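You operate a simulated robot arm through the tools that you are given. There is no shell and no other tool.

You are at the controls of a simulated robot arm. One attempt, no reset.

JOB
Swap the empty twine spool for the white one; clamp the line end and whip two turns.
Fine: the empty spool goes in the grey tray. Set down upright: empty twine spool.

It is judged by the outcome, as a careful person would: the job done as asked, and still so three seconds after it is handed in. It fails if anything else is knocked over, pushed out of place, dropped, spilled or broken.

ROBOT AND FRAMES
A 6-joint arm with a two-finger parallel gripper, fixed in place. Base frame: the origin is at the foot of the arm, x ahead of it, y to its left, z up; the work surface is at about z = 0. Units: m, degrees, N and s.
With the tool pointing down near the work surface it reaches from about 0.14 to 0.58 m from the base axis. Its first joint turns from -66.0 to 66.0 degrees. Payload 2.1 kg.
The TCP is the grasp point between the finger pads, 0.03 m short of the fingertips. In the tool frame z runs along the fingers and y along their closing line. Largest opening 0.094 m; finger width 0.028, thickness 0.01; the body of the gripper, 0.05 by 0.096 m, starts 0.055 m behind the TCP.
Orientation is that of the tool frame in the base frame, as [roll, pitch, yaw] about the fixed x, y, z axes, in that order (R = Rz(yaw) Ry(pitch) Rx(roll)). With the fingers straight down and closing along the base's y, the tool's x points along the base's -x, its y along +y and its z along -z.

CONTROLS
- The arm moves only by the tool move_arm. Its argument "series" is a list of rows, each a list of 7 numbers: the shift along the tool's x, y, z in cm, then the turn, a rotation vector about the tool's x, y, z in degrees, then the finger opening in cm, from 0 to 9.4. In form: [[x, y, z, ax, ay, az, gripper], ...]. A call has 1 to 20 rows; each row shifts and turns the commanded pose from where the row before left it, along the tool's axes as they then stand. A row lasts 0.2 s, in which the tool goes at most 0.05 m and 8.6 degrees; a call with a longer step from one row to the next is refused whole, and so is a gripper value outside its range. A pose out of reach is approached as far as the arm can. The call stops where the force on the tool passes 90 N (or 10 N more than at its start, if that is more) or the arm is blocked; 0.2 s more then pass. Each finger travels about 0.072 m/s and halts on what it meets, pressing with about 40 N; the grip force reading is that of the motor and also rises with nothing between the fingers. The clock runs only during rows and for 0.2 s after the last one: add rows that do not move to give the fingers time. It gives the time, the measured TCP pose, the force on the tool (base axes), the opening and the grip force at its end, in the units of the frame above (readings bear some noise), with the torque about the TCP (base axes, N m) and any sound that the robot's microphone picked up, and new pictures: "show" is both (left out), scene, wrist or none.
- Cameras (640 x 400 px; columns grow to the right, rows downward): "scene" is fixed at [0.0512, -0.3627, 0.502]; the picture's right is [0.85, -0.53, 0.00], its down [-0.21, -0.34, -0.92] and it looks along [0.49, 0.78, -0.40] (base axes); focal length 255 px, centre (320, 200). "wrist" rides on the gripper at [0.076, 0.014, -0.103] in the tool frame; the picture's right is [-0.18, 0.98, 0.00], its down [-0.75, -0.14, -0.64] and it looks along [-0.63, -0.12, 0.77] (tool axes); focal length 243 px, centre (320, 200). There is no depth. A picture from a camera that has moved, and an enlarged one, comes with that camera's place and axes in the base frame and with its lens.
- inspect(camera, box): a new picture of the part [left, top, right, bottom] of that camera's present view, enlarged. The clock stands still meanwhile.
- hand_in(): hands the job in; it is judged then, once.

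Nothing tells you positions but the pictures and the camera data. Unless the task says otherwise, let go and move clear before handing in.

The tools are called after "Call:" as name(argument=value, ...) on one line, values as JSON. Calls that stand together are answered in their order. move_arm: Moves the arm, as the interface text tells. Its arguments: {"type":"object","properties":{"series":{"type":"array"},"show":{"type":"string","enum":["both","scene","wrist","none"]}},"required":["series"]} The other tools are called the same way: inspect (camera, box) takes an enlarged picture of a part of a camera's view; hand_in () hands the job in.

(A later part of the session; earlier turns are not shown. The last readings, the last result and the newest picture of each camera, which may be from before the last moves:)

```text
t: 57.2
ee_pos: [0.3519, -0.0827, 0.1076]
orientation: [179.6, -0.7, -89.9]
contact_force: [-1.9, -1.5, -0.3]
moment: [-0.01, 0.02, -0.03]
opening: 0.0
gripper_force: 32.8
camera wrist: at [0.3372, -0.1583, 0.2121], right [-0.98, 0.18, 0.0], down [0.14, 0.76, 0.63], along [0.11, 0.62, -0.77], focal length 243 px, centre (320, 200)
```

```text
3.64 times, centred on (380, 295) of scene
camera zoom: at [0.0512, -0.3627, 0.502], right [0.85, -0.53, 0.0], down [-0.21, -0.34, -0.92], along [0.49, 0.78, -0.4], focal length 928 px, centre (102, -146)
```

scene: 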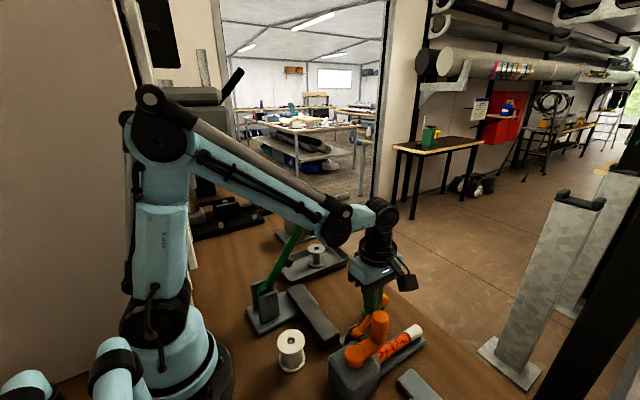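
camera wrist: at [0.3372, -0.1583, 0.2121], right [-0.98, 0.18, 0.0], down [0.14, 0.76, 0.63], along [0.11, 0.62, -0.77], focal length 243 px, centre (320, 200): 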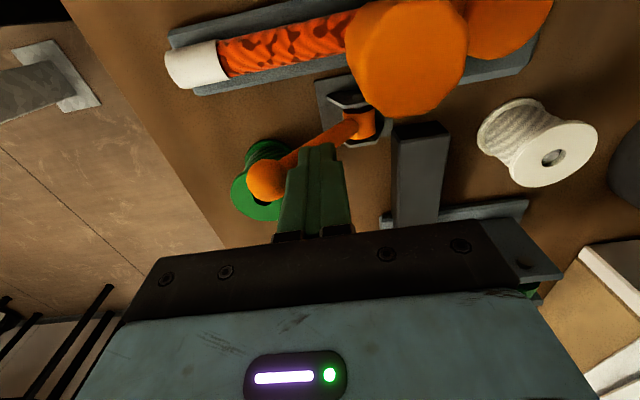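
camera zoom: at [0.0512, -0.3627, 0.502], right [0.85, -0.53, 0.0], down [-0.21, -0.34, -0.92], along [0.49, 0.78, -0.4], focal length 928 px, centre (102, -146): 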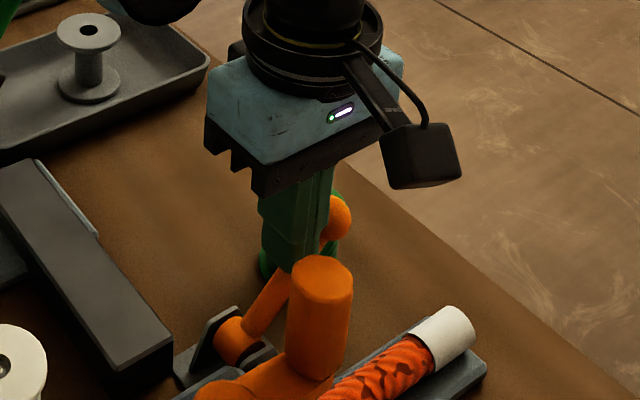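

The lever is at about 45° and still free. Continuing along the arc in small steps.

Call:
move_arm(series=[[0, -0.4, 0.35, 0, 0, 0, 0], [0, -0.35, 0.4, 0, 0, 0, 0], [0, -0.3, 0.45, 0, 0, 0, 0], [0, 0, 0, 0, 0, 0, 0]])

Call:
inspect(camera="wrist", box=[200, 80, 420, 240])

```text
t: 58.2
ee_pos: [0.3623, -0.0833, 0.0943]
orientation: [179.7, -0.7, -90.0]
contact_force: [1.1, -0.3, 0.4]
moment: [0.02, 0.03, 0.0]
opening: 0.0
gripper_force: 32.2
camera wrist: at [0.348, -0.1586, 0.199], right [-0.98, 0.18, 0.0], down [0.14, 0.76, 0.63], along [0.11, 0.62, -0.77], focal length 243 px, centre (320, 200)
```

scene: 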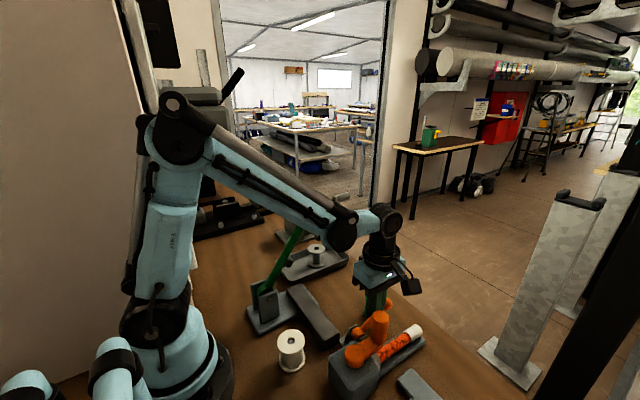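
wrist: 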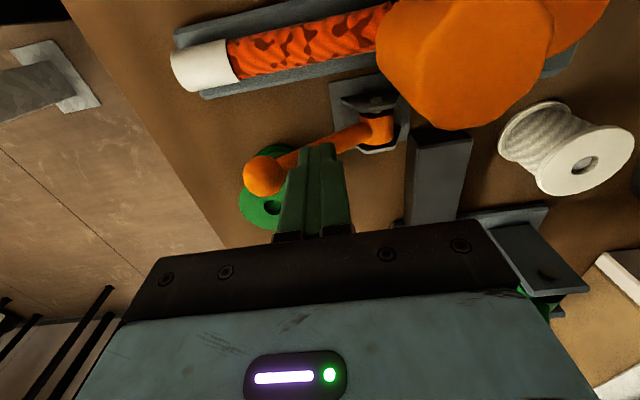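

```text
2.50 times, centred on (310, 160) of wrist
camera zoom: at [0.348, -0.1586, 0.199], right [-0.98, 0.18, 0.0], down [0.14, 0.76, 0.63], along [0.11, 0.62, -0.77], focal length 606 px, centre (345, 300)
```

zoom: 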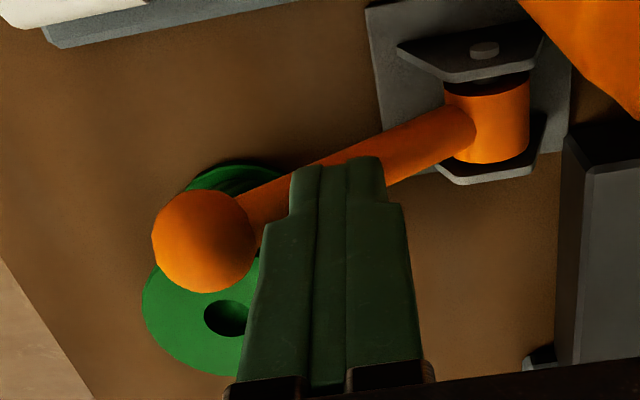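

The lever is at about 59°, its knob just above the green spool's rim level, and I must not nudge that spool. Advancing a very small amount and looking again.

Call:
move_arm(series=[[0, -0.13, 0.22, 0, 0, 0, 0], [0, -0.1, 0.2, 0, 0, 0, 0], [0, 0, 0, 0, 0, 0, 0]])

Call:
inspect(camera="wrist", box=[220, 100, 360, 240])

Call:
inspect(camera="scene", box=[330, 270, 430, 350])

```text
t: 59.0
ee_pos: [0.3641, -0.0829, 0.0904]
orientation: [179.7, -0.7, -90.0]
contact_force: [0.1, -0.9, 1.0]
moment: [-0.04, 0.0, -0.01]
opening: 0.0001
gripper_force: 33.0
camera wrist: at [0.3499, -0.1585, 0.1946], right [-0.98, 0.18, 0.0], down [0.14, 0.76, 0.63], along [0.11, 0.62, -0.77], focal length 243 px, centre (320, 200)
```

scene: 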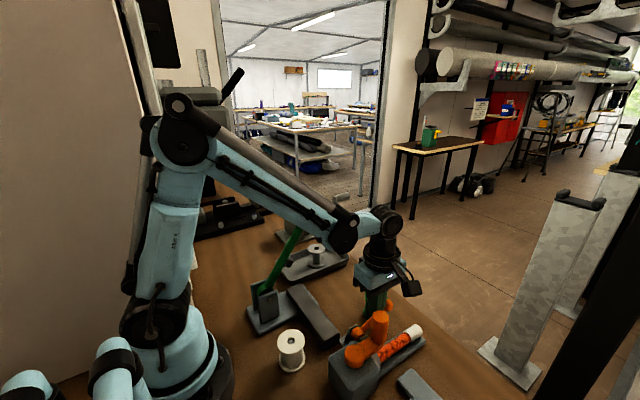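
wrist: 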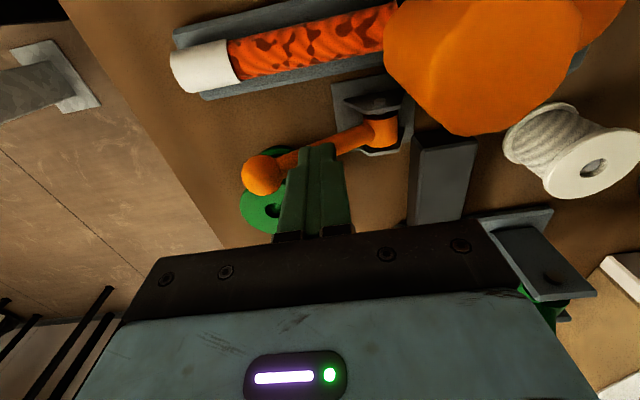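

```text
2.86 times, centred on (290, 170) of wrist
camera zoom: at [0.3499, -0.1585, 0.1946], right [-0.98, 0.18, 0.0], down [0.14, 0.76, 0.63], along [0.11, 0.62, -0.77], focal length 693 px, centre (406, 286)
```

zoom: 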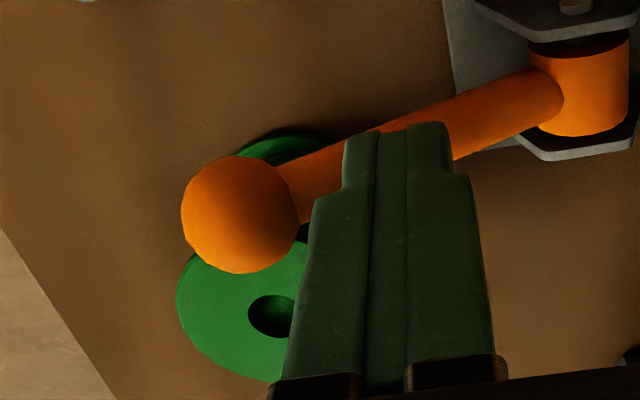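

```text
5.00 times, centred on (380, 310) of scene
camera zoom: at [0.0512, -0.3627, 0.502], right [0.85, -0.53, 0.0], down [-0.21, -0.34, -0.92], along [0.49, 0.78, -0.4], focal length 1276 px, centre (20, -350)
```

zoom: 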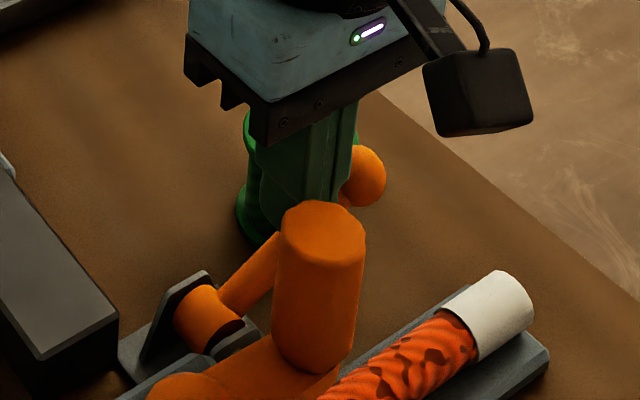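

The knob is level with the green spool's rim but still appears to be clear of it. Advancing a few degrees more, gently.

Call:
move_arm(series=[[0, -0.1, 0.2, 0, 0, 0, 0], [0, -0.1, 0.22, 0, 0, 0, 0], [0, 0, 0, 0, 0, 0, 0]])

Call:
inspect(camera="wrist", box=[220, 100, 360, 240])

```text
t: 59.8
ee_pos: [0.3665, -0.0838, 0.0874]
orientation: [179.8, -0.6, -90.1]
contact_force: [0.3, -1.7, 1.4]
moment: [-0.02, -0.01, -0.01]
opening: 0.0002
gripper_force: 33.0
camera wrist: at [0.3521, -0.1583, 0.1909], right [-0.98, 0.18, 0.0], down [0.14, 0.76, 0.63], along [0.11, 0.62, -0.77], focal length 243 px, centre (320, 200)
```

scene: 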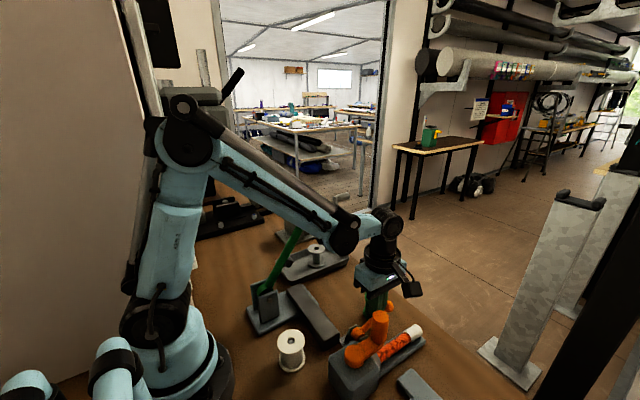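
wrist: 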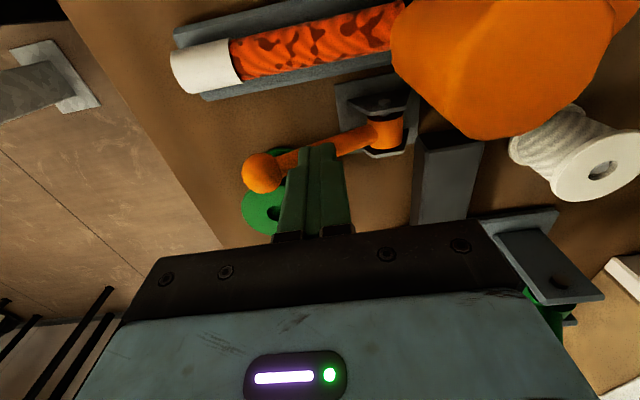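

```text
2.86 times, centred on (290, 170) of wrist
camera zoom: at [0.3521, -0.1583, 0.1909], right [-0.98, 0.18, 0.0], down [0.14, 0.76, 0.63], along [0.11, 0.62, -0.77], focal length 693 px, centre (406, 286)
```

zoom: 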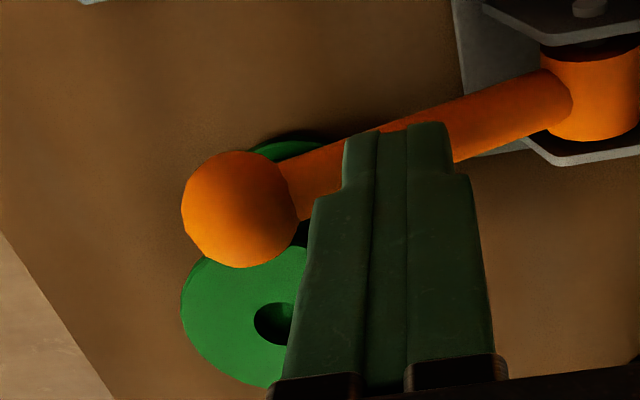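

The green spool hasn't moved. Continuing in small steps.

Call:
move_arm(series=[[0, -0.07, 0.25, 0, 0, 0, 0], [0, -0.07, 0.25, 0, 0, 0, 0], [0, 0, 0, 0, 0, 0, 0]], show="wrist")

Call:
inspect(camera="wrist", box=[220, 100, 360, 240])

```text
t: 60.6
ee_pos: [0.3671, -0.0838, 0.0815]
orientation: [179.9, -0.8, -89.9]
contact_force: [0.6, 0.7, 1.9]
moment: [0.04, -0.07, 0.05]
opening: 0.0
gripper_force: 33.0
camera wrist: at [0.3529, -0.1592, 0.1863], right [-0.98, 0.18, 0.0], down [0.14, 0.76, 0.63], along [0.11, 0.62, -0.77], focal length 243 px, centre (320, 200)
```

wrist: 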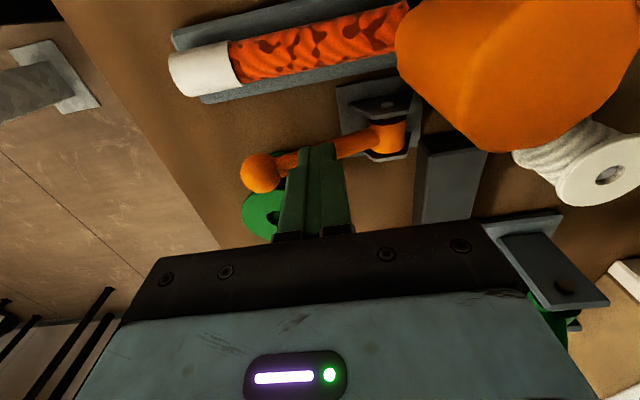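

```text
2.86 times, centred on (290, 170) of wrist
camera zoom: at [0.3529, -0.1592, 0.1863], right [-0.98, 0.18, 0.0], down [0.14, 0.76, 0.63], along [0.11, 0.62, -0.77], focal length 693 px, centre (406, 286)
```

zoom: 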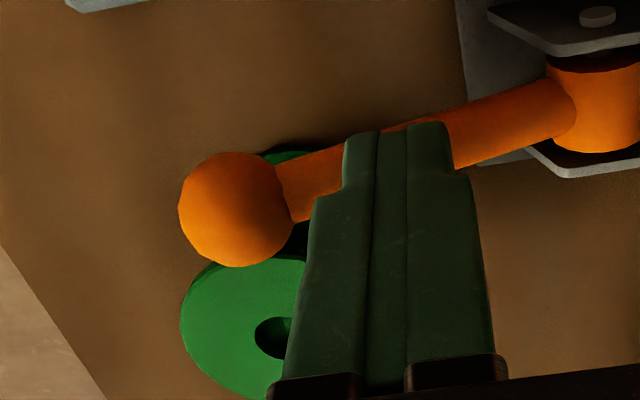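

Passing the rim level now and the spool is still unmoved. Continuing toward the end stop.

Call:
move_arm(series=[[0, -0.05, 0.25, 0, 0, 0, 0], [0, -0.05, 0.25, 0, 0, 0, 0], [0, 0, 0, 0, 0, 0, 0]], show="wrist")

Call:
inspect(camera="wrist", box=[220, 100, 360, 240])

```text
t: 61.4
ee_pos: [0.3684, -0.0838, 0.0762]
orientation: [179.8, -0.7, -90.0]
contact_force: [0.1, 0.0, 1.7]
moment: [0.02, -0.05, 0.02]
opening: 0.0002
gripper_force: 33.3
camera wrist: at [0.3542, -0.1594, 0.1809], right [-0.98, 0.18, 0.0], down [0.14, 0.76, 0.63], along [0.11, 0.62, -0.77], focal length 243 px, centre (320, 200)
```

wrist: 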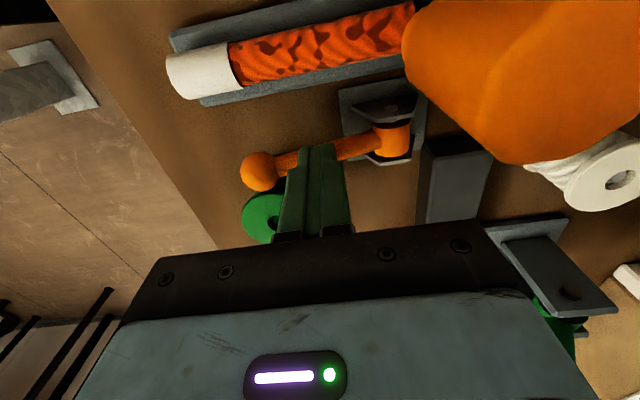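

```text
2.86 times, centred on (290, 170) of wrist
camera zoom: at [0.3542, -0.1594, 0.1809], right [-0.98, 0.18, 0.0], down [0.14, 0.76, 0.63], along [0.11, 0.62, -0.77], focal length 693 px, centre (406, 286)
```

zoom: 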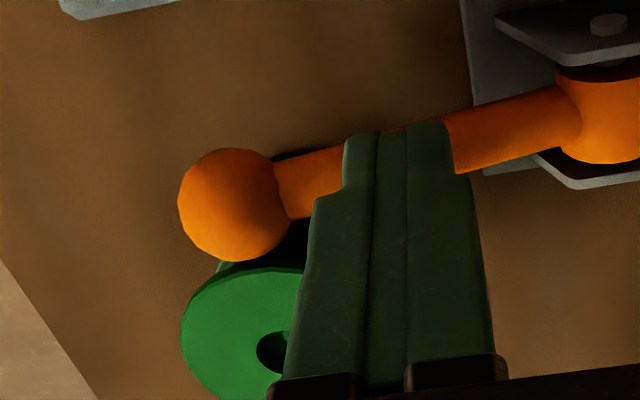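

Spool untouched and a gap is visible. Checking the camera's clearance to the crank handle, then continuing down.

Call:
inspect(camera="scene", box=[330, 240, 450, 350])

Call:
move_arm(series=[[0, -0.04, 0.2, 0, 0, 0, 0], [0, -0.03, 0.2, 0, 0, 0, 0], [0, 0, 0, 0, 0, 0, 0]], show="wrist")

```text
3.64 times, centred on (390, 295) of scene
camera zoom: at [0.0512, -0.3627, 0.502], right [0.85, -0.53, 0.0], down [-0.21, -0.34, -0.92], along [0.49, 0.78, -0.4], focal length 928 px, centre (66, -146)
```

zoom: 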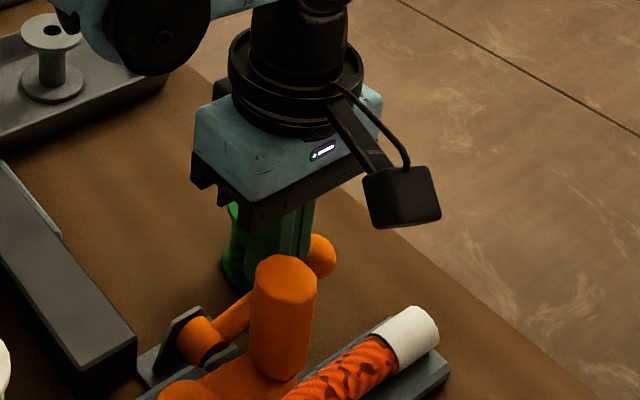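

```text
t: 62.2
ee_pos: [0.3693, -0.0831, 0.0735]
orientation: [179.9, -0.7, -89.8]
contact_force: [1.0, -0.2, 1.2]
moment: [-0.03, -0.05, -0.03]
opening: 0.0002
gripper_force: 33.3
camera wrist: at [0.3551, -0.1593, 0.1772], right [-0.98, 0.18, 0.0], down [0.14, 0.76, 0.63], along [0.11, 0.62, -0.77], focal length 243 px, centre (320, 200)
```

wrist: 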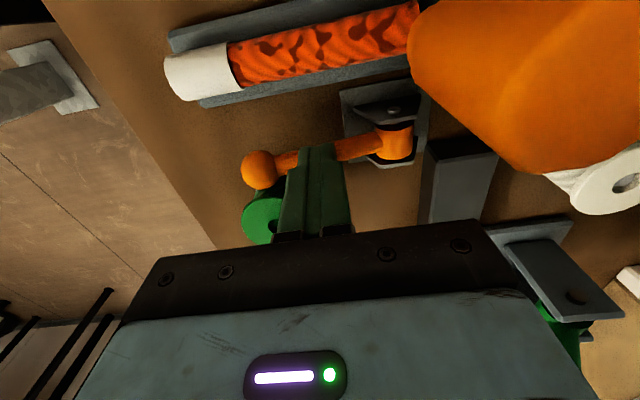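

Call:
move_arm(series=[[0, -0.02, 0.25, 0, 0, 0, 0], [0, -0.02, 0.25, 0, 0, 0, 0], [0, 0, 0, 0, 0, 0, 0]], show="wrist")

Call:
inspect(camera="wrist", box=[220, 100, 420, 240])

```text
t: 63.0
ee_pos: [0.3703, -0.0842, 0.0685]
orientation: [179.7, -0.8, -90.0]
contact_force: [-3.0, 0.7, 30.6]
moment: [0.1, -0.18, -0.02]
opening: 0.0001
gripper_force: 33.1
camera wrist: at [0.3555, -0.1595, 0.1729], right [-0.98, 0.18, 0.0], down [0.14, 0.76, 0.63], along [0.11, 0.62, -0.77], focal length 243 px, centre (320, 200)
```

wrist: 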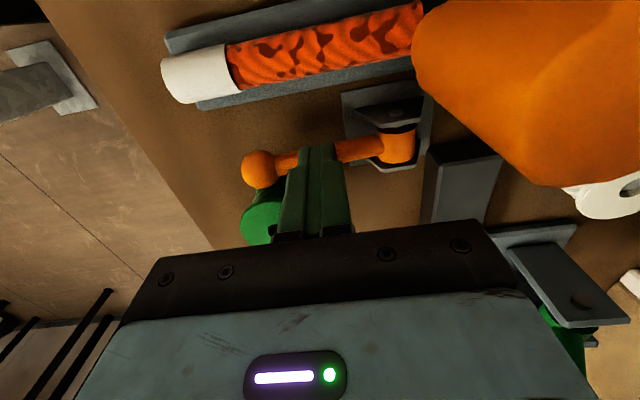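

```text
2.86 times, centred on (320, 170) of wrist
camera zoom: at [0.3555, -0.1595, 0.1729], right [-0.98, 0.18, 0.0], down [0.14, 0.76, 0.63], along [0.11, 0.62, -0.77], focal length 693 px, centre (320, 286)
```

zoom: 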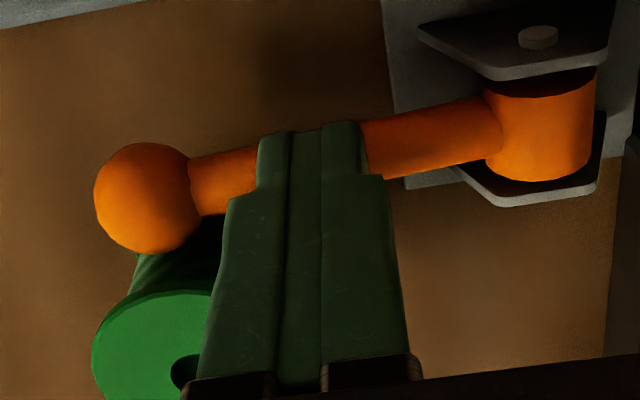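

End stop reached: 30 N with the lever down at about 85°. Backing straight up and checking it stays.

Call:
move_arm(series=[[0, 0, -0.5, 0, 0, 0, 0], [0, 0, -1.5, 0, 0, 0, 0], [0, 0, -3, 0, 0, 0, 0], [0, 0, -4, 0, 0, 0, 0], [0, 0, -4, 0, 0, 0, 0], [0, 0, -2, 0, 0, 0, 0], [0, 0, 0, 0, 0, 0, 0]])

Call:
inspect(camera="wrist", box=[200, 0, 480, 175])

Call:
inspect(camera="scene", box=[310, 270, 450, 390])

```text
t: 64.6
ee_pos: [0.3698, -0.0818, 0.2192]
orientation: [179.9, -0.6, -90.1]
contact_force: [-0.4, 0.2, 0.0]
moment: [0.04, -0.03, 0.01]
opening: 0.0
gripper_force: 32.8
camera wrist: at [0.3563, -0.1566, 0.3239], right [-0.98, 0.18, 0.0], down [0.14, 0.76, 0.63], along [0.11, 0.62, -0.77], focal length 243 px, centre (320, 200)
```

scene: 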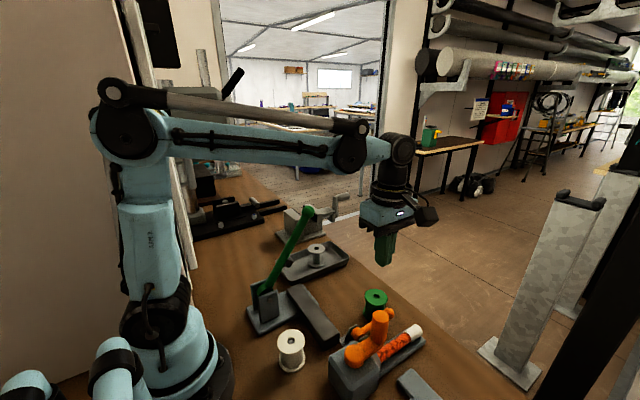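
wrist: 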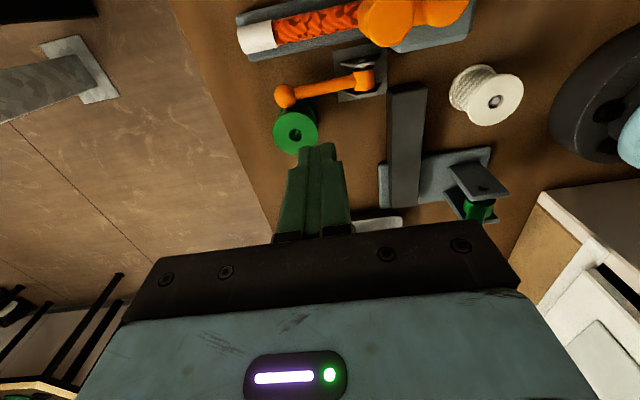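

```text
2.29 times, centred on (340, 88) of wrist
camera zoom: at [0.3563, -0.1566, 0.3239], right [-0.98, 0.18, 0.0], down [0.14, 0.76, 0.63], along [0.11, 0.62, -0.77], focal length 555 px, centre (274, 457)
```

zoom: 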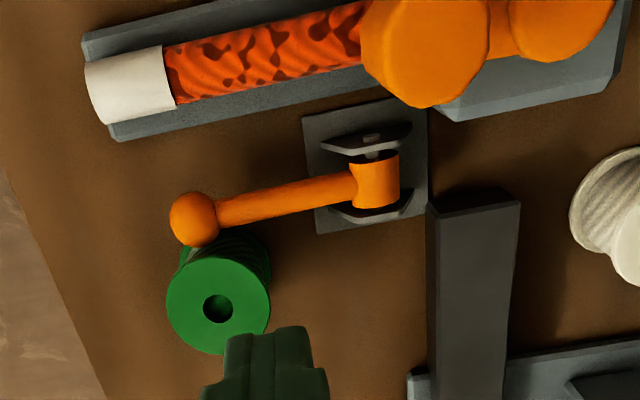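

```text
3.33 times, centred on (380, 330) of scene
camera zoom: at [0.0512, -0.3627, 0.502], right [0.85, -0.53, 0.0], down [-0.21, -0.34, -0.92], along [0.49, 0.78, -0.4], focal length 851 px, centre (120, -233)
```

zoom: 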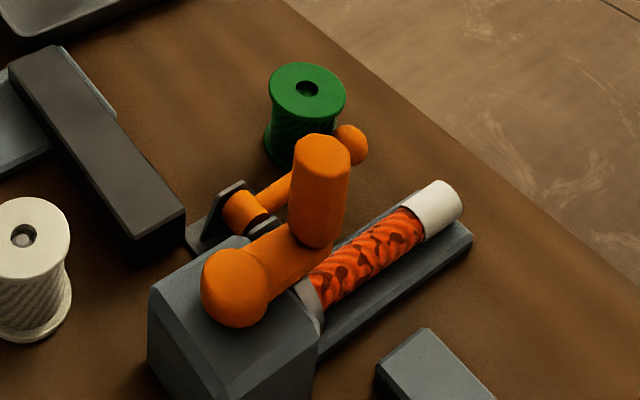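

The clamp lever stays down and the green spool is where it was. Crank hub triangulates to (0.259,-0.1405), handle to (0.317,-0.1405) with top z≈0.14. I'll move above the handle with fingers half open and check for any direction mark.

Call:
move_arm(series=[[2.9, 2.6, 0, 0, 0, 0, 3], [2.97, 2.68, 0, 0, 0, 0, 6], [0, 0, 0, 0, 0, 0, 6.5], [0, 0, 0, 0, 0, 0, 6.5]])

Call:
inspect(camera="wrist", box=[240, 40, 440, 165])

Call:
inspect(camera="scene", box=[325, 300, 425, 390])

```text
t: 65.6
ee_pos: [0.3177, -0.1413, 0.2204]
orientation: [179.8, -0.7, -89.9]
contact_force: [0.6, -0.2, -0.2]
moment: [0.01, 0.02, -0.01]
opening: 0.065
gripper_force: 0.1
camera wrist: at [0.3041, -0.2166, 0.3234], right [-0.98, 0.18, 0.0], down [0.14, 0.76, 0.63], along [0.11, 0.62, -0.77], focal length 243 px, centre (320, 200)
```

scene: 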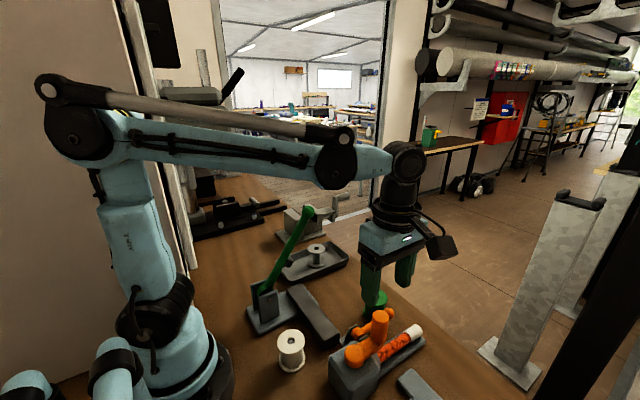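
wrist: 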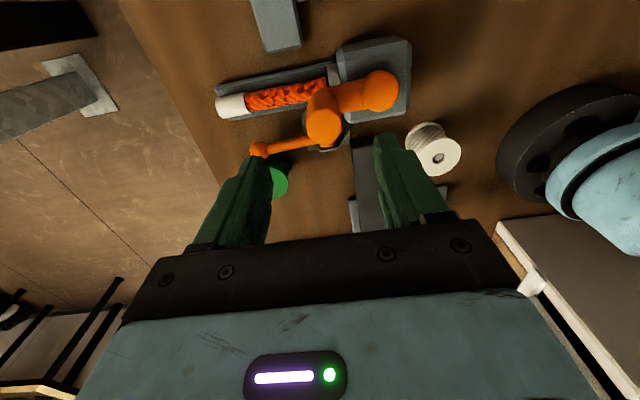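

```text
3.20 times, centred on (340, 102) of wrist
camera zoom: at [0.3041, -0.2166, 0.3234], right [-0.98, 0.18, 0.0], down [0.14, 0.76, 0.63], along [0.11, 0.62, -0.77], focal length 776 px, centre (256, 512)
```

zoom: 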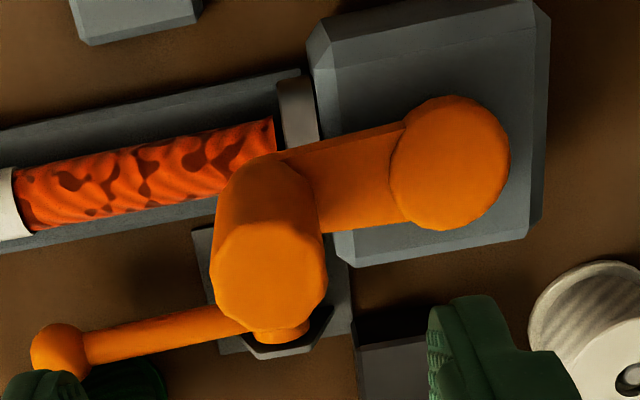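

```text
4.44 times, centred on (375, 345) of scene
camera zoom: at [0.0512, -0.3627, 0.502], right [0.85, -0.53, 0.0], down [-0.21, -0.34, -0.92], along [0.49, 0.78, -0.4], focal length 1134 px, centre (76, -444)
```

zoom: 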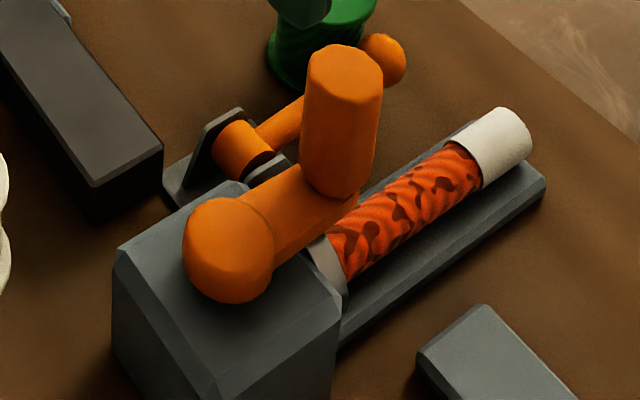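

No direction mark anywhere; I'll turn clockwise as seen from above. Lowering over the handle and gripping it above the crank arm.

Call:
move_arm(series=[[0, 0.1, 3, 0, 0, 0, 6.5], [0, 0, 3, 0, 0, 0, 6.5], [0, 0, 2.5, 0, 0, 0, 6.5], [0, 0, 1, 0, 0, 0, 6.5], [0, 0, 0, 0, 0, 0, 6.5]])

Call:
inspect(camera="scene", box=[325, 260, 445, 370])

```text
t: 66.8
ee_pos: [0.3178, -0.1417, 0.1231]
orientation: [179.9, -0.7, -90.0]
contact_force: [-0.3, 0.0, 0.3]
moment: [0.02, -0.03, -0.01]
opening: 0.0651
gripper_force: 0.0
camera wrist: at [0.3025, -0.2174, 0.2282], right [-0.98, 0.18, 0.0], down [0.14, 0.76, 0.63], along [0.11, 0.62, -0.77], focal length 243 px, centre (320, 200)
```

scene: 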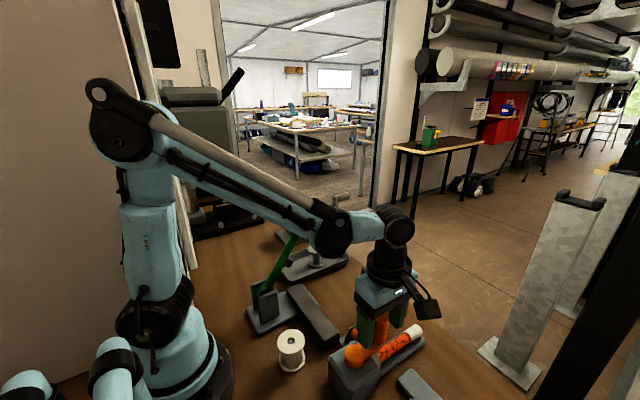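
wrist: 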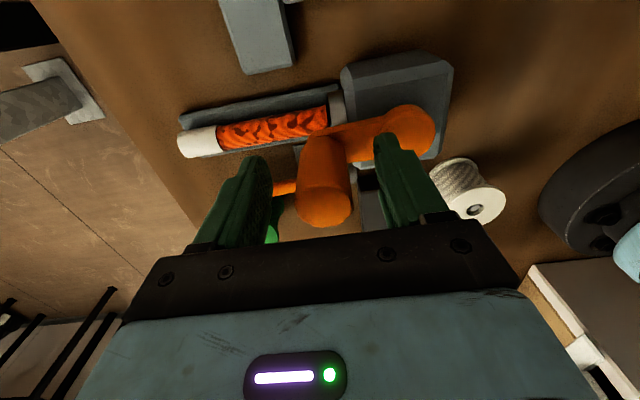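

```text
3.64 times, centred on (385, 315) of scene
camera zoom: at [0.0512, -0.3627, 0.502], right [0.85, -0.53, 0.0], down [-0.21, -0.34, -0.92], along [0.49, 0.78, -0.4], focal length 928 px, centre (84, -218)
```

zoom: 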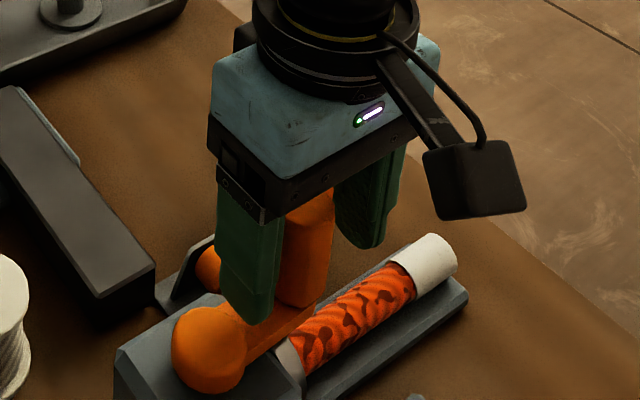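

Handle is centred between the fingers. Closing on it.

Call:
move_arm(series=[[0, 0, 0, 0, 0, 0, 4.5], [0, 0, 0, 0, 0, 0, 2.5], [0, 0, 0, 0, 0, 0, 2], [0, 0, 0, 0, 0, 0, 2]], show="wrist")

```text
t: 67.8
ee_pos: [0.3152, -0.1418, 0.1239]
orientation: [179.4, -0.8, -90.0]
contact_force: [-30.1, 0.1, 3.0]
moment: [-0.15, -1.16, 0.07]
opening: 0.0299
gripper_force: 45.4
camera wrist: at [0.3014, -0.2175, 0.2284], right [-0.98, 0.18, 0.01], down [0.15, 0.76, 0.63], along [0.11, 0.62, -0.77], focal length 243 px, centre (320, 200)
```

wrist: 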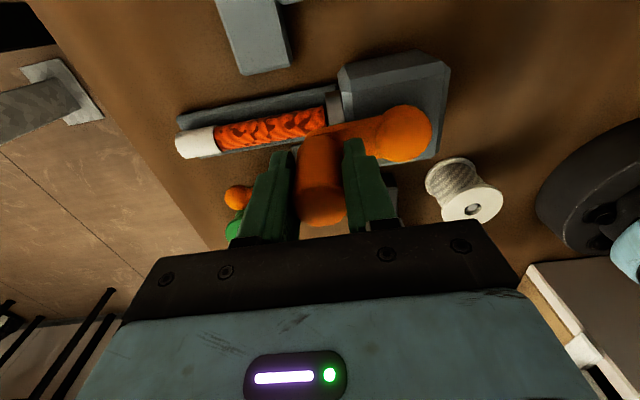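

Gripped (30 mm handle), with 30 N of side load because the handle is a few mm nearer the base. Relaxing that offset.

Call:
move_arm(series=[[0, 0.2, 0, 0, 0, 0, 2], [0, 0, 0, 0, 0, 0, 2]], show="none")

```text
t: 68.4
ee_pos: [0.3152, -0.1423, 0.1236]
orientation: [179.9, -0.7, -89.9]
contact_force: [-9.5, -0.4, 8.3]
moment: [-0.1, 0.11, 0.02]
opening: 0.0294
gripper_force: 44.2
```

Call:
move_arm(series=[[0, 0.1, 0, 0, 0, 0, 2], [0, 0, 0, 0, 0, 0, 2]], show="none")

```text
t: 69.0
ee_pos: [0.3147, -0.1408, 0.1241]
orientation: [-180.0, -0.7, -90.0]
contact_force: [11.1, -1.0, 1.9]
moment: [0.19, 0.11, 0.0]
opening: 0.0297
gripper_force: 44.5
```

Nearly neutral now (handle at x≈0.315, so crank radius ≈0.056). Starting the first quarter turn clockwise slowly, with a pause to read forces.

Call:
move_arm(series=[[0.73, -0.01, 0, 0, 0, 0, 2], [0.72, 0.15, 0, 0, 0, 0, 2], [0.68, 0.25, 0, 0, 0, 0, 2], [0.67, 0.31, 0, 0, 0, 0, 2], [0, 0, 0, 0, 0, 0, 2]])

```text
t: 70.2
ee_pos: [0.3052, -0.1712, 0.1247]
orientation: [179.9, -0.8, -90.0]
contact_force: [13.8, -10.1, 12.1]
moment: [0.54, -0.52, -0.04]
opening: 0.0297
gripper_force: 44.6
camera wrist: at [0.2918, -0.2461, 0.2285], right [-0.98, 0.18, 0.0], down [0.14, 0.76, 0.63], along [0.12, 0.62, -0.78], focal length 243 px, centre (320, 200)
```

scene: 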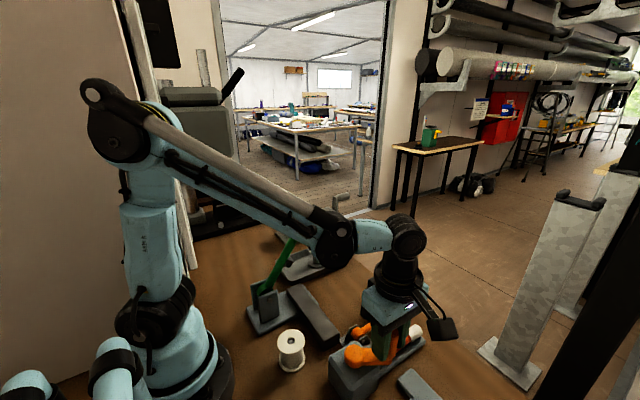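
wrist: 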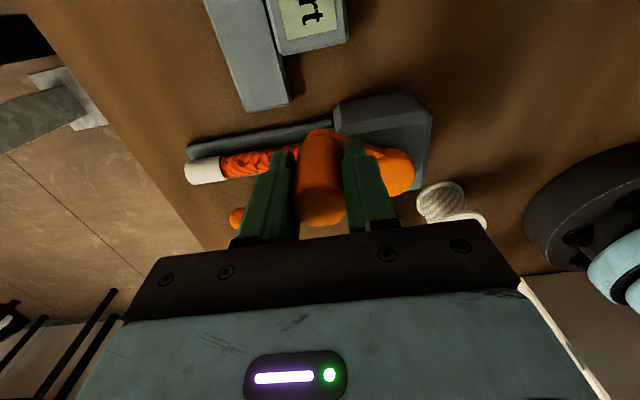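

The crank turns with me. Continuing to the quarter point with a slight outward correction.

Call:
move_arm(series=[[1.2, 0.85, 0, 0, 0, 0, 2], [0.89, 1.16, 0, 0, 0, 0, 2], [0.559, 1.351, 0, 0, 0, 0, 2], [0.191, 1.449, 0, 0, 0, 0, 2], [0, 0, 0, 0, 0, 0, 2]])

```text
t: 71.4
ee_pos: [0.2577, -0.1962, 0.1243]
orientation: [179.6, -0.5, -89.9]
contact_force: [-0.1, 13.7, -26.4]
moment: [-0.77, -0.62, -0.01]
opening: 0.0296
gripper_force: 44.8
camera wrist: at [0.2434, -0.2719, 0.2283], right [-0.98, 0.18, 0.0], down [0.14, 0.76, 0.64], along [0.11, 0.62, -0.77], focal length 243 px, centre (320, 200)
```

scene: 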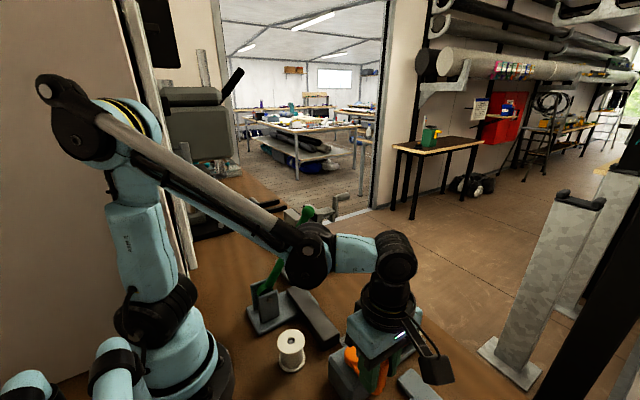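
wrist: 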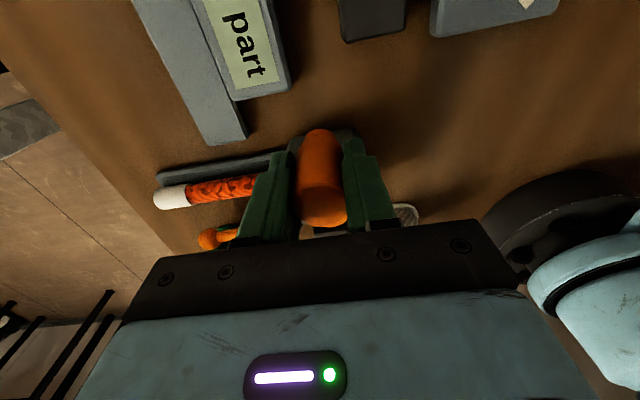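

A quarter turn done (the forces are small alignment ones). Continuing to the half-turn, trimming 0.7 mm inward and compensating the slight tool tilt.

Call:
move_arm(series=[[-0.26, 1.449, 0.06, 0, 0, 0, 2], [-0.559, 1.351, -0.007, 0, 0, 0, 2], [-0.89, 1.16, -0.011, 0, 0, 0, 2], [-1.16, 0.89, -0.014, 0, 0, 0, 2], [-1.351, 0.559, -0.016, 0, 0, 0, 2], [-1.449, 0.191, -0.017, 0, 0, 0, 2], [0, 0, 0, 0, 0, 0, 2]])

```text
t: 73.0
ee_pos: [0.2048, -0.1445, 0.1253]
orientation: [-179.7, -0.6, -90.1]
contact_force: [40.5, 1.8, -23.9]
moment: [0.16, 0.58, -0.06]
opening: 0.0298
gripper_force: 44.8
camera wrist: at [0.1898, -0.2185, 0.2295], right [-0.98, 0.18, -0.01], down [0.14, 0.76, 0.63], along [0.12, 0.62, -0.77], focal length 243 px, centre (320, 200)
```

scene: 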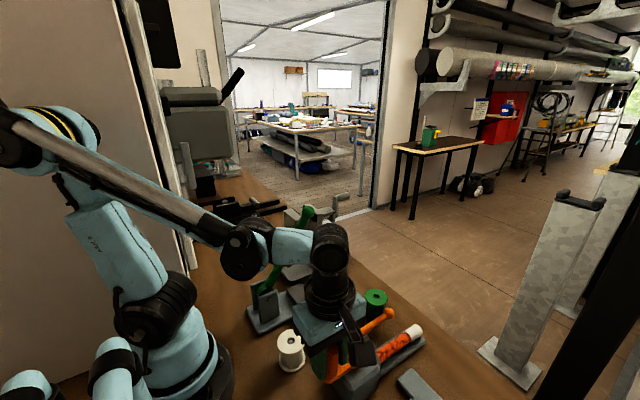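
wrist: 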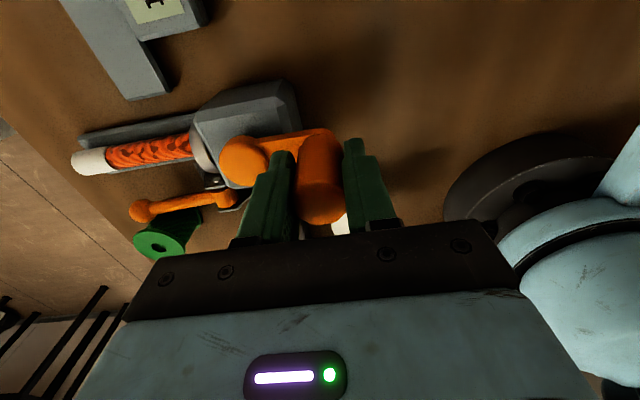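

At the half turn there's 40 N radially, meaning the true radius is 0.055. Correcting the offset and letting it settle.

Call:
move_arm(series=[[0, -0.2, 0.1, 0, 0, 0, 2], [0, 0, 0, 0, 0, 0, 2], [0, 0, 0, 0, 0, 0, 2]], show="none")

```text
t: 73.8
ee_pos: [0.2052, -0.1426, 0.1241]
orientation: [179.9, -0.8, -89.9]
contact_force: [15.8, -0.5, 31.7]
moment: [-0.08, -0.47, -0.03]
opening: 0.0297
gripper_force: 45.3
```

Call:
move_arm(series=[[-1.323, -0.258, -0.065, 0, 0, 0, 2], [-1.327, -0.549, -0.016, 0, 0, 0, 2], [-1.139, -0.874, -0.014, 0, 0, 0, 2], [-0.874, -1.139, -0.011, 0, 0, 0, 2], [-0.549, -1.327, -0.007, 0, 0, 0, 2], [-0.188, -1.423, -0.002, 0, 0, 0, 2], [0, 0, 0, 0, 0, 0, 2]])

```text
t: 74.3
ee_pos: [0.2039, -0.1394, 0.1237]
orientation: [179.5, -3.2, -90.8]
contact_force: [-4.4, -24.7, -7.7]
moment: [-0.18, -1.33, -0.01]
opening: 0.0298
gripper_force: 45.0
stopped in row 2: the force on the tool passed its limit at 111 N (the readings are from after the stop); the commanded pose is now the measured one
camera wrist: at [0.1905, -0.2091, 0.2314], right [-0.98, 0.2, 0.0], down [0.16, 0.79, 0.6], along [0.12, 0.59, -0.8], focal length 243 px, centre (320, 200)
```

scene: 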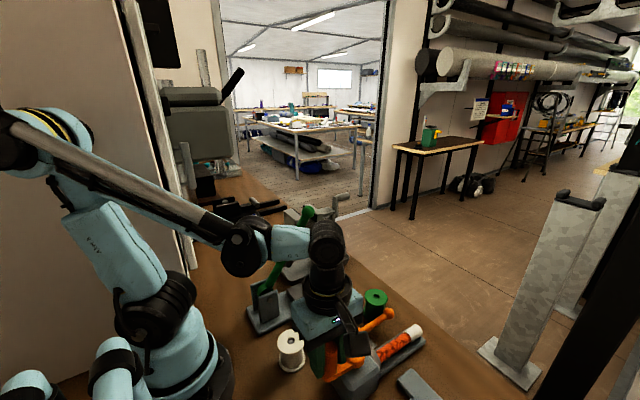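
wrist: 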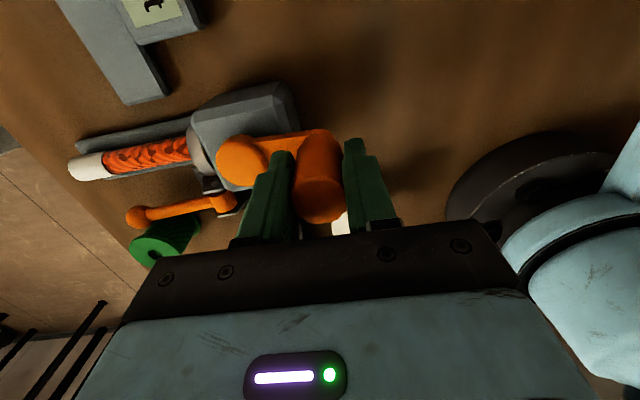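

Something blocked motion toward +y at the half-turn. I'll stop and look closely.

Call:
inspect(camera="wrist", box=[120, 60, 400, 235])

Call:
inspect(camera="scene", box=[260, 270, 420, 400])

Call:
inspect(camera="scene", box=[180, 190, 400, 340])

```text
2.29 times, centred on (260, 148) of wrist
camera zoom: at [0.1905, -0.2091, 0.2314], right [-0.98, 0.2, 0.0], down [0.16, 0.79, 0.6], along [0.12, 0.59, -0.8], focal length 555 px, centre (457, 320)
```

zoom: 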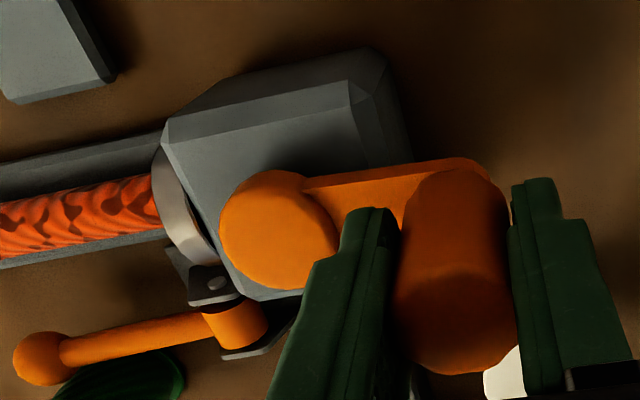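

```text
3.08 times, centred on (340, 335) of scene
camera zoom: at [0.0512, -0.3627, 0.502], right [0.85, -0.53, 0.0], down [-0.21, -0.34, -0.92], along [0.49, 0.78, -0.4], focal length 785 px, centre (258, -215)
```

zoom: 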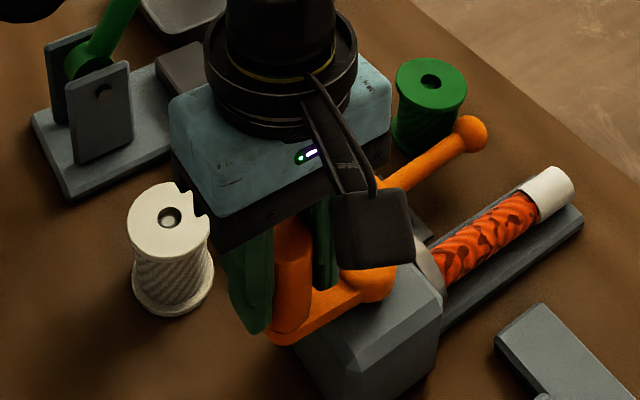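

```text
2.67 times, centred on (290, 265) of scene
camera zoom: at [0.0512, -0.3627, 0.502], right [0.85, -0.53, 0.0], down [-0.21, -0.34, -0.92], along [0.49, 0.78, -0.4], focal length 681 px, centre (400, 27)
```

zoom: 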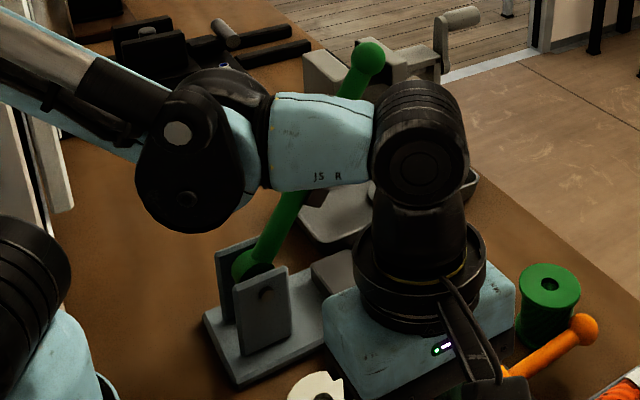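

The tool tip was stopped by the crank itself (the wrist kept going), while fingers and arm are clear of everything, so the crank seems to have a stop there in this direction. I'll straighten the tool, read the force, then try the opposite direction.

Call:
move_arm(series=[[0, 0, 0, 0, -2.5, -0.8, 2], [0, 0, 0, 0, 0, 0, 2], [0, 0, 0, 0, 0, 0, 2]], show="none")

```text
t: 75.1
ee_pos: [0.2053, -0.139, 0.1234]
orientation: [179.4, -0.7, -89.9]
contact_force: [-3.3, -29.8, 5.1]
moment: [-0.31, -1.34, -0.01]
opening: 0.0299
gripper_force: 44.8
```

The crank stops there clockwise (about 30 N back-force). Reversing: turning counter-clockwise back through the start and on.

Call:
move_arm(series=[[0.2, 0, 0, 0, 0, 0, 2], [1.423, -0.188, 0.017, 0, 0, 0, 2], [1.327, -0.549, 0.016, 0, 0, 0, 2], [1.139, -0.874, 0.014, 0, 0, 0, 2], [0.874, -1.139, 0.01, 0, 0, 0, 2], [0.549, -1.327, 0.007, 0, 0, 0, 2], [0.188, -1.423, 0.002, 0, 0, 0, 2], [0, 0, 0, 0, 0, 0, 2]], show="wrist")

```text
t: 76.9
ee_pos: [0.2609, -0.1931, 0.1235]
orientation: [179.5, -0.3, -89.8]
contact_force: [1.6, -11.8, 30.9]
moment: [-0.19, -1.32, -0.01]
opening: 0.0299
gripper_force: 45.2
camera wrist: at [0.2474, -0.2698, 0.2264], right [-0.98, 0.18, 0.01], down [0.14, 0.76, 0.64], along [0.11, 0.63, -0.77], focal length 243 px, centre (320, 200)
```

wrist: 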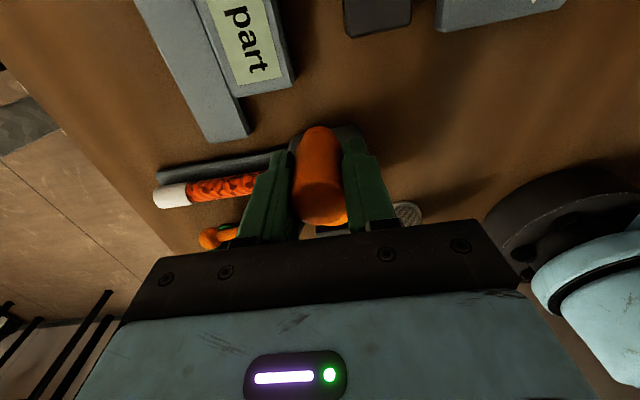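

Moves back freely. Trimming and continuing counter-clockwise to the starting angle.

Call:
move_arm(series=[[-0.128, -1.423, -0.057, 0, 0, 0, 2], [-0.549, -1.327, -0.007, 0, 0, 0, 2], [-0.874, -1.139, -0.011, 0, 0, 0, 2], [-1.139, -0.874, -0.014, 0, 0, 0, 2], [-1.327, -0.549, -0.016, 0, 0, 0, 2], [-1.423, -0.188, -0.017, 0, 0, 0, 2], [0, 0, 0, 0, 0, 0, 2]], show="wrist")

```text
t: 78.5
ee_pos: [0.3159, -0.1384, 0.1232]
orientation: [179.3, -0.2, -89.9]
contact_force: [-1.0, 0.9, -32.3]
moment: [0.37, -1.41, 0.03]
opening: 0.0299
gripper_force: 44.8
camera wrist: at [0.3019, -0.2155, 0.2274], right [-0.98, 0.18, 0.01], down [0.15, 0.76, 0.64], along [0.11, 0.63, -0.77], focal length 243 px, centre (320, 200)
```

wrist: 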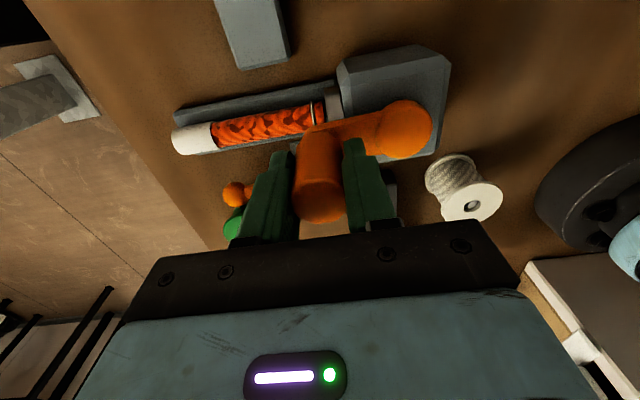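

There's something new on the rope near its root, so I'll look closer before continuing.

Call:
inspect(camera="wrist", box=[160, 50, 460, 235])

Call:
inspect(camera="wrist", box=[250, 70, 370, 145])

Call:
inspect(camera="scene", box=[340, 290, 440, 380])

```text
2.13 times, centred on (310, 142) of wrist
camera zoom: at [0.3019, -0.2155, 0.2274], right [-0.98, 0.18, 0.01], down [0.15, 0.76, 0.64], along [0.11, 0.63, -0.77], focal length 518 px, centre (341, 323)
```

zoom: 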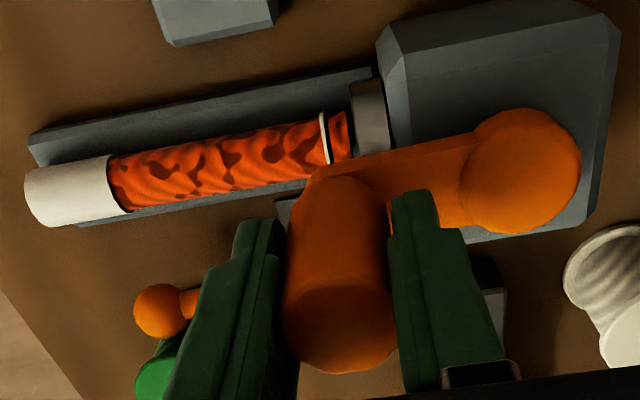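

```text
5.33 times, centred on (310, 108) of wrist
camera zoom: at [0.3019, -0.2155, 0.2274], right [-0.98, 0.18, 0.01], down [0.15, 0.76, 0.64], along [0.11, 0.63, -0.77], focal length 1294 px, centre (373, 693)
```

zoom: 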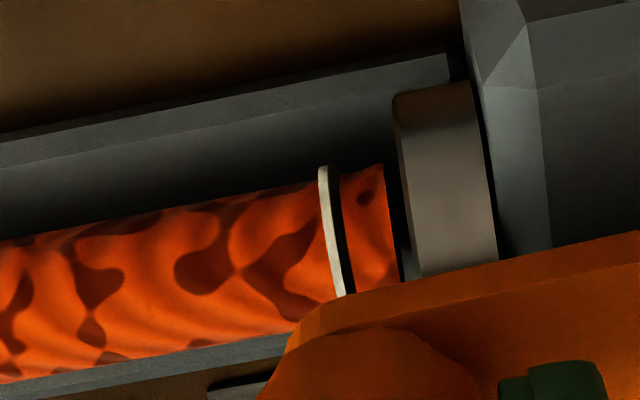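

```text
4.44 times, centred on (390, 335) of scene
camera zoom: at [0.0513, -0.3628, 0.502], right [0.85, -0.53, 0.0], down [-0.21, -0.34, -0.92], along [0.49, 0.78, -0.4], focal length 1134 px, centre (9, -400)
```

zoom: 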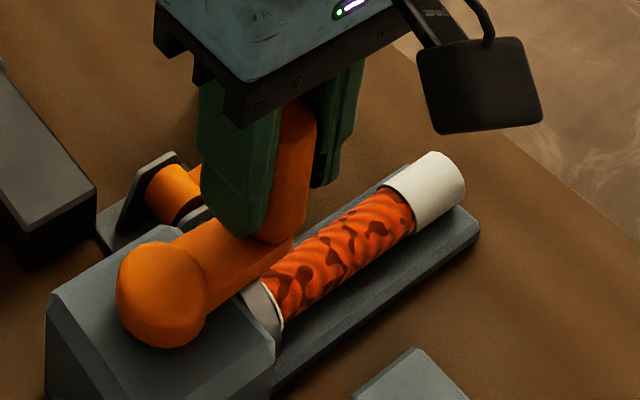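

A turn of white twine has appeared on the rope, so the counter-clockwise direction winds. The grip has built up some torsion, so I'll open briefly, let the tool settle, and re-grip cleanly.

Call:
move_arm(series=[[0, 0, 0, 0, 0, 0, 4], [0, 0, 0, 0, 0, 0, 5], [0, 0, 0, 0, 0, 0, 5], [0, 0, 0, 0, 0, 0, 5]], show="wrist")

Call:
inspect(camera="wrist", box=[160, 50, 460, 235])

```text
t: 79.5
ee_pos: [0.3151, -0.14, 0.1244]
orientation: [179.4, -0.2, -89.9]
contact_force: [-0.3, 0.0, 0.4]
moment: [0.0, 0.05, -0.02]
opening: 0.0501
gripper_force: 0.1
camera wrist: at [0.3022, -0.2159, 0.2278], right [-0.98, 0.18, 0.01], down [0.15, 0.76, 0.64], along [0.11, 0.63, -0.77], focal length 243 px, centre (320, 200)
```

wrist: 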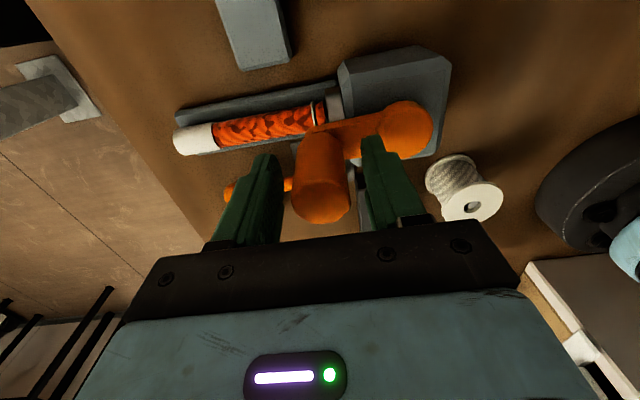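

```text
2.13 times, centred on (310, 142) of wrist
camera zoom: at [0.3022, -0.2159, 0.2278], right [-0.98, 0.18, 0.01], down [0.15, 0.76, 0.64], along [0.11, 0.63, -0.77], focal length 518 px, centre (341, 323)
```

zoom: 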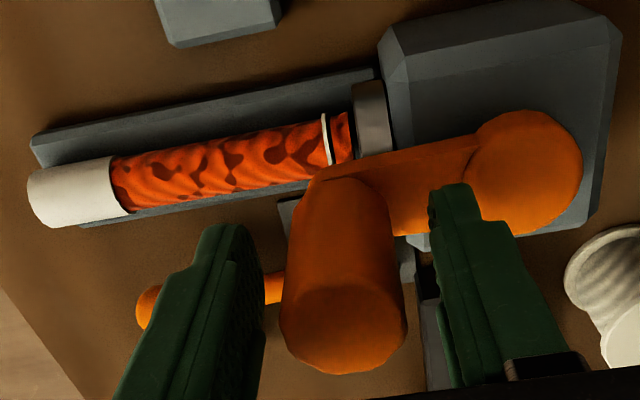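

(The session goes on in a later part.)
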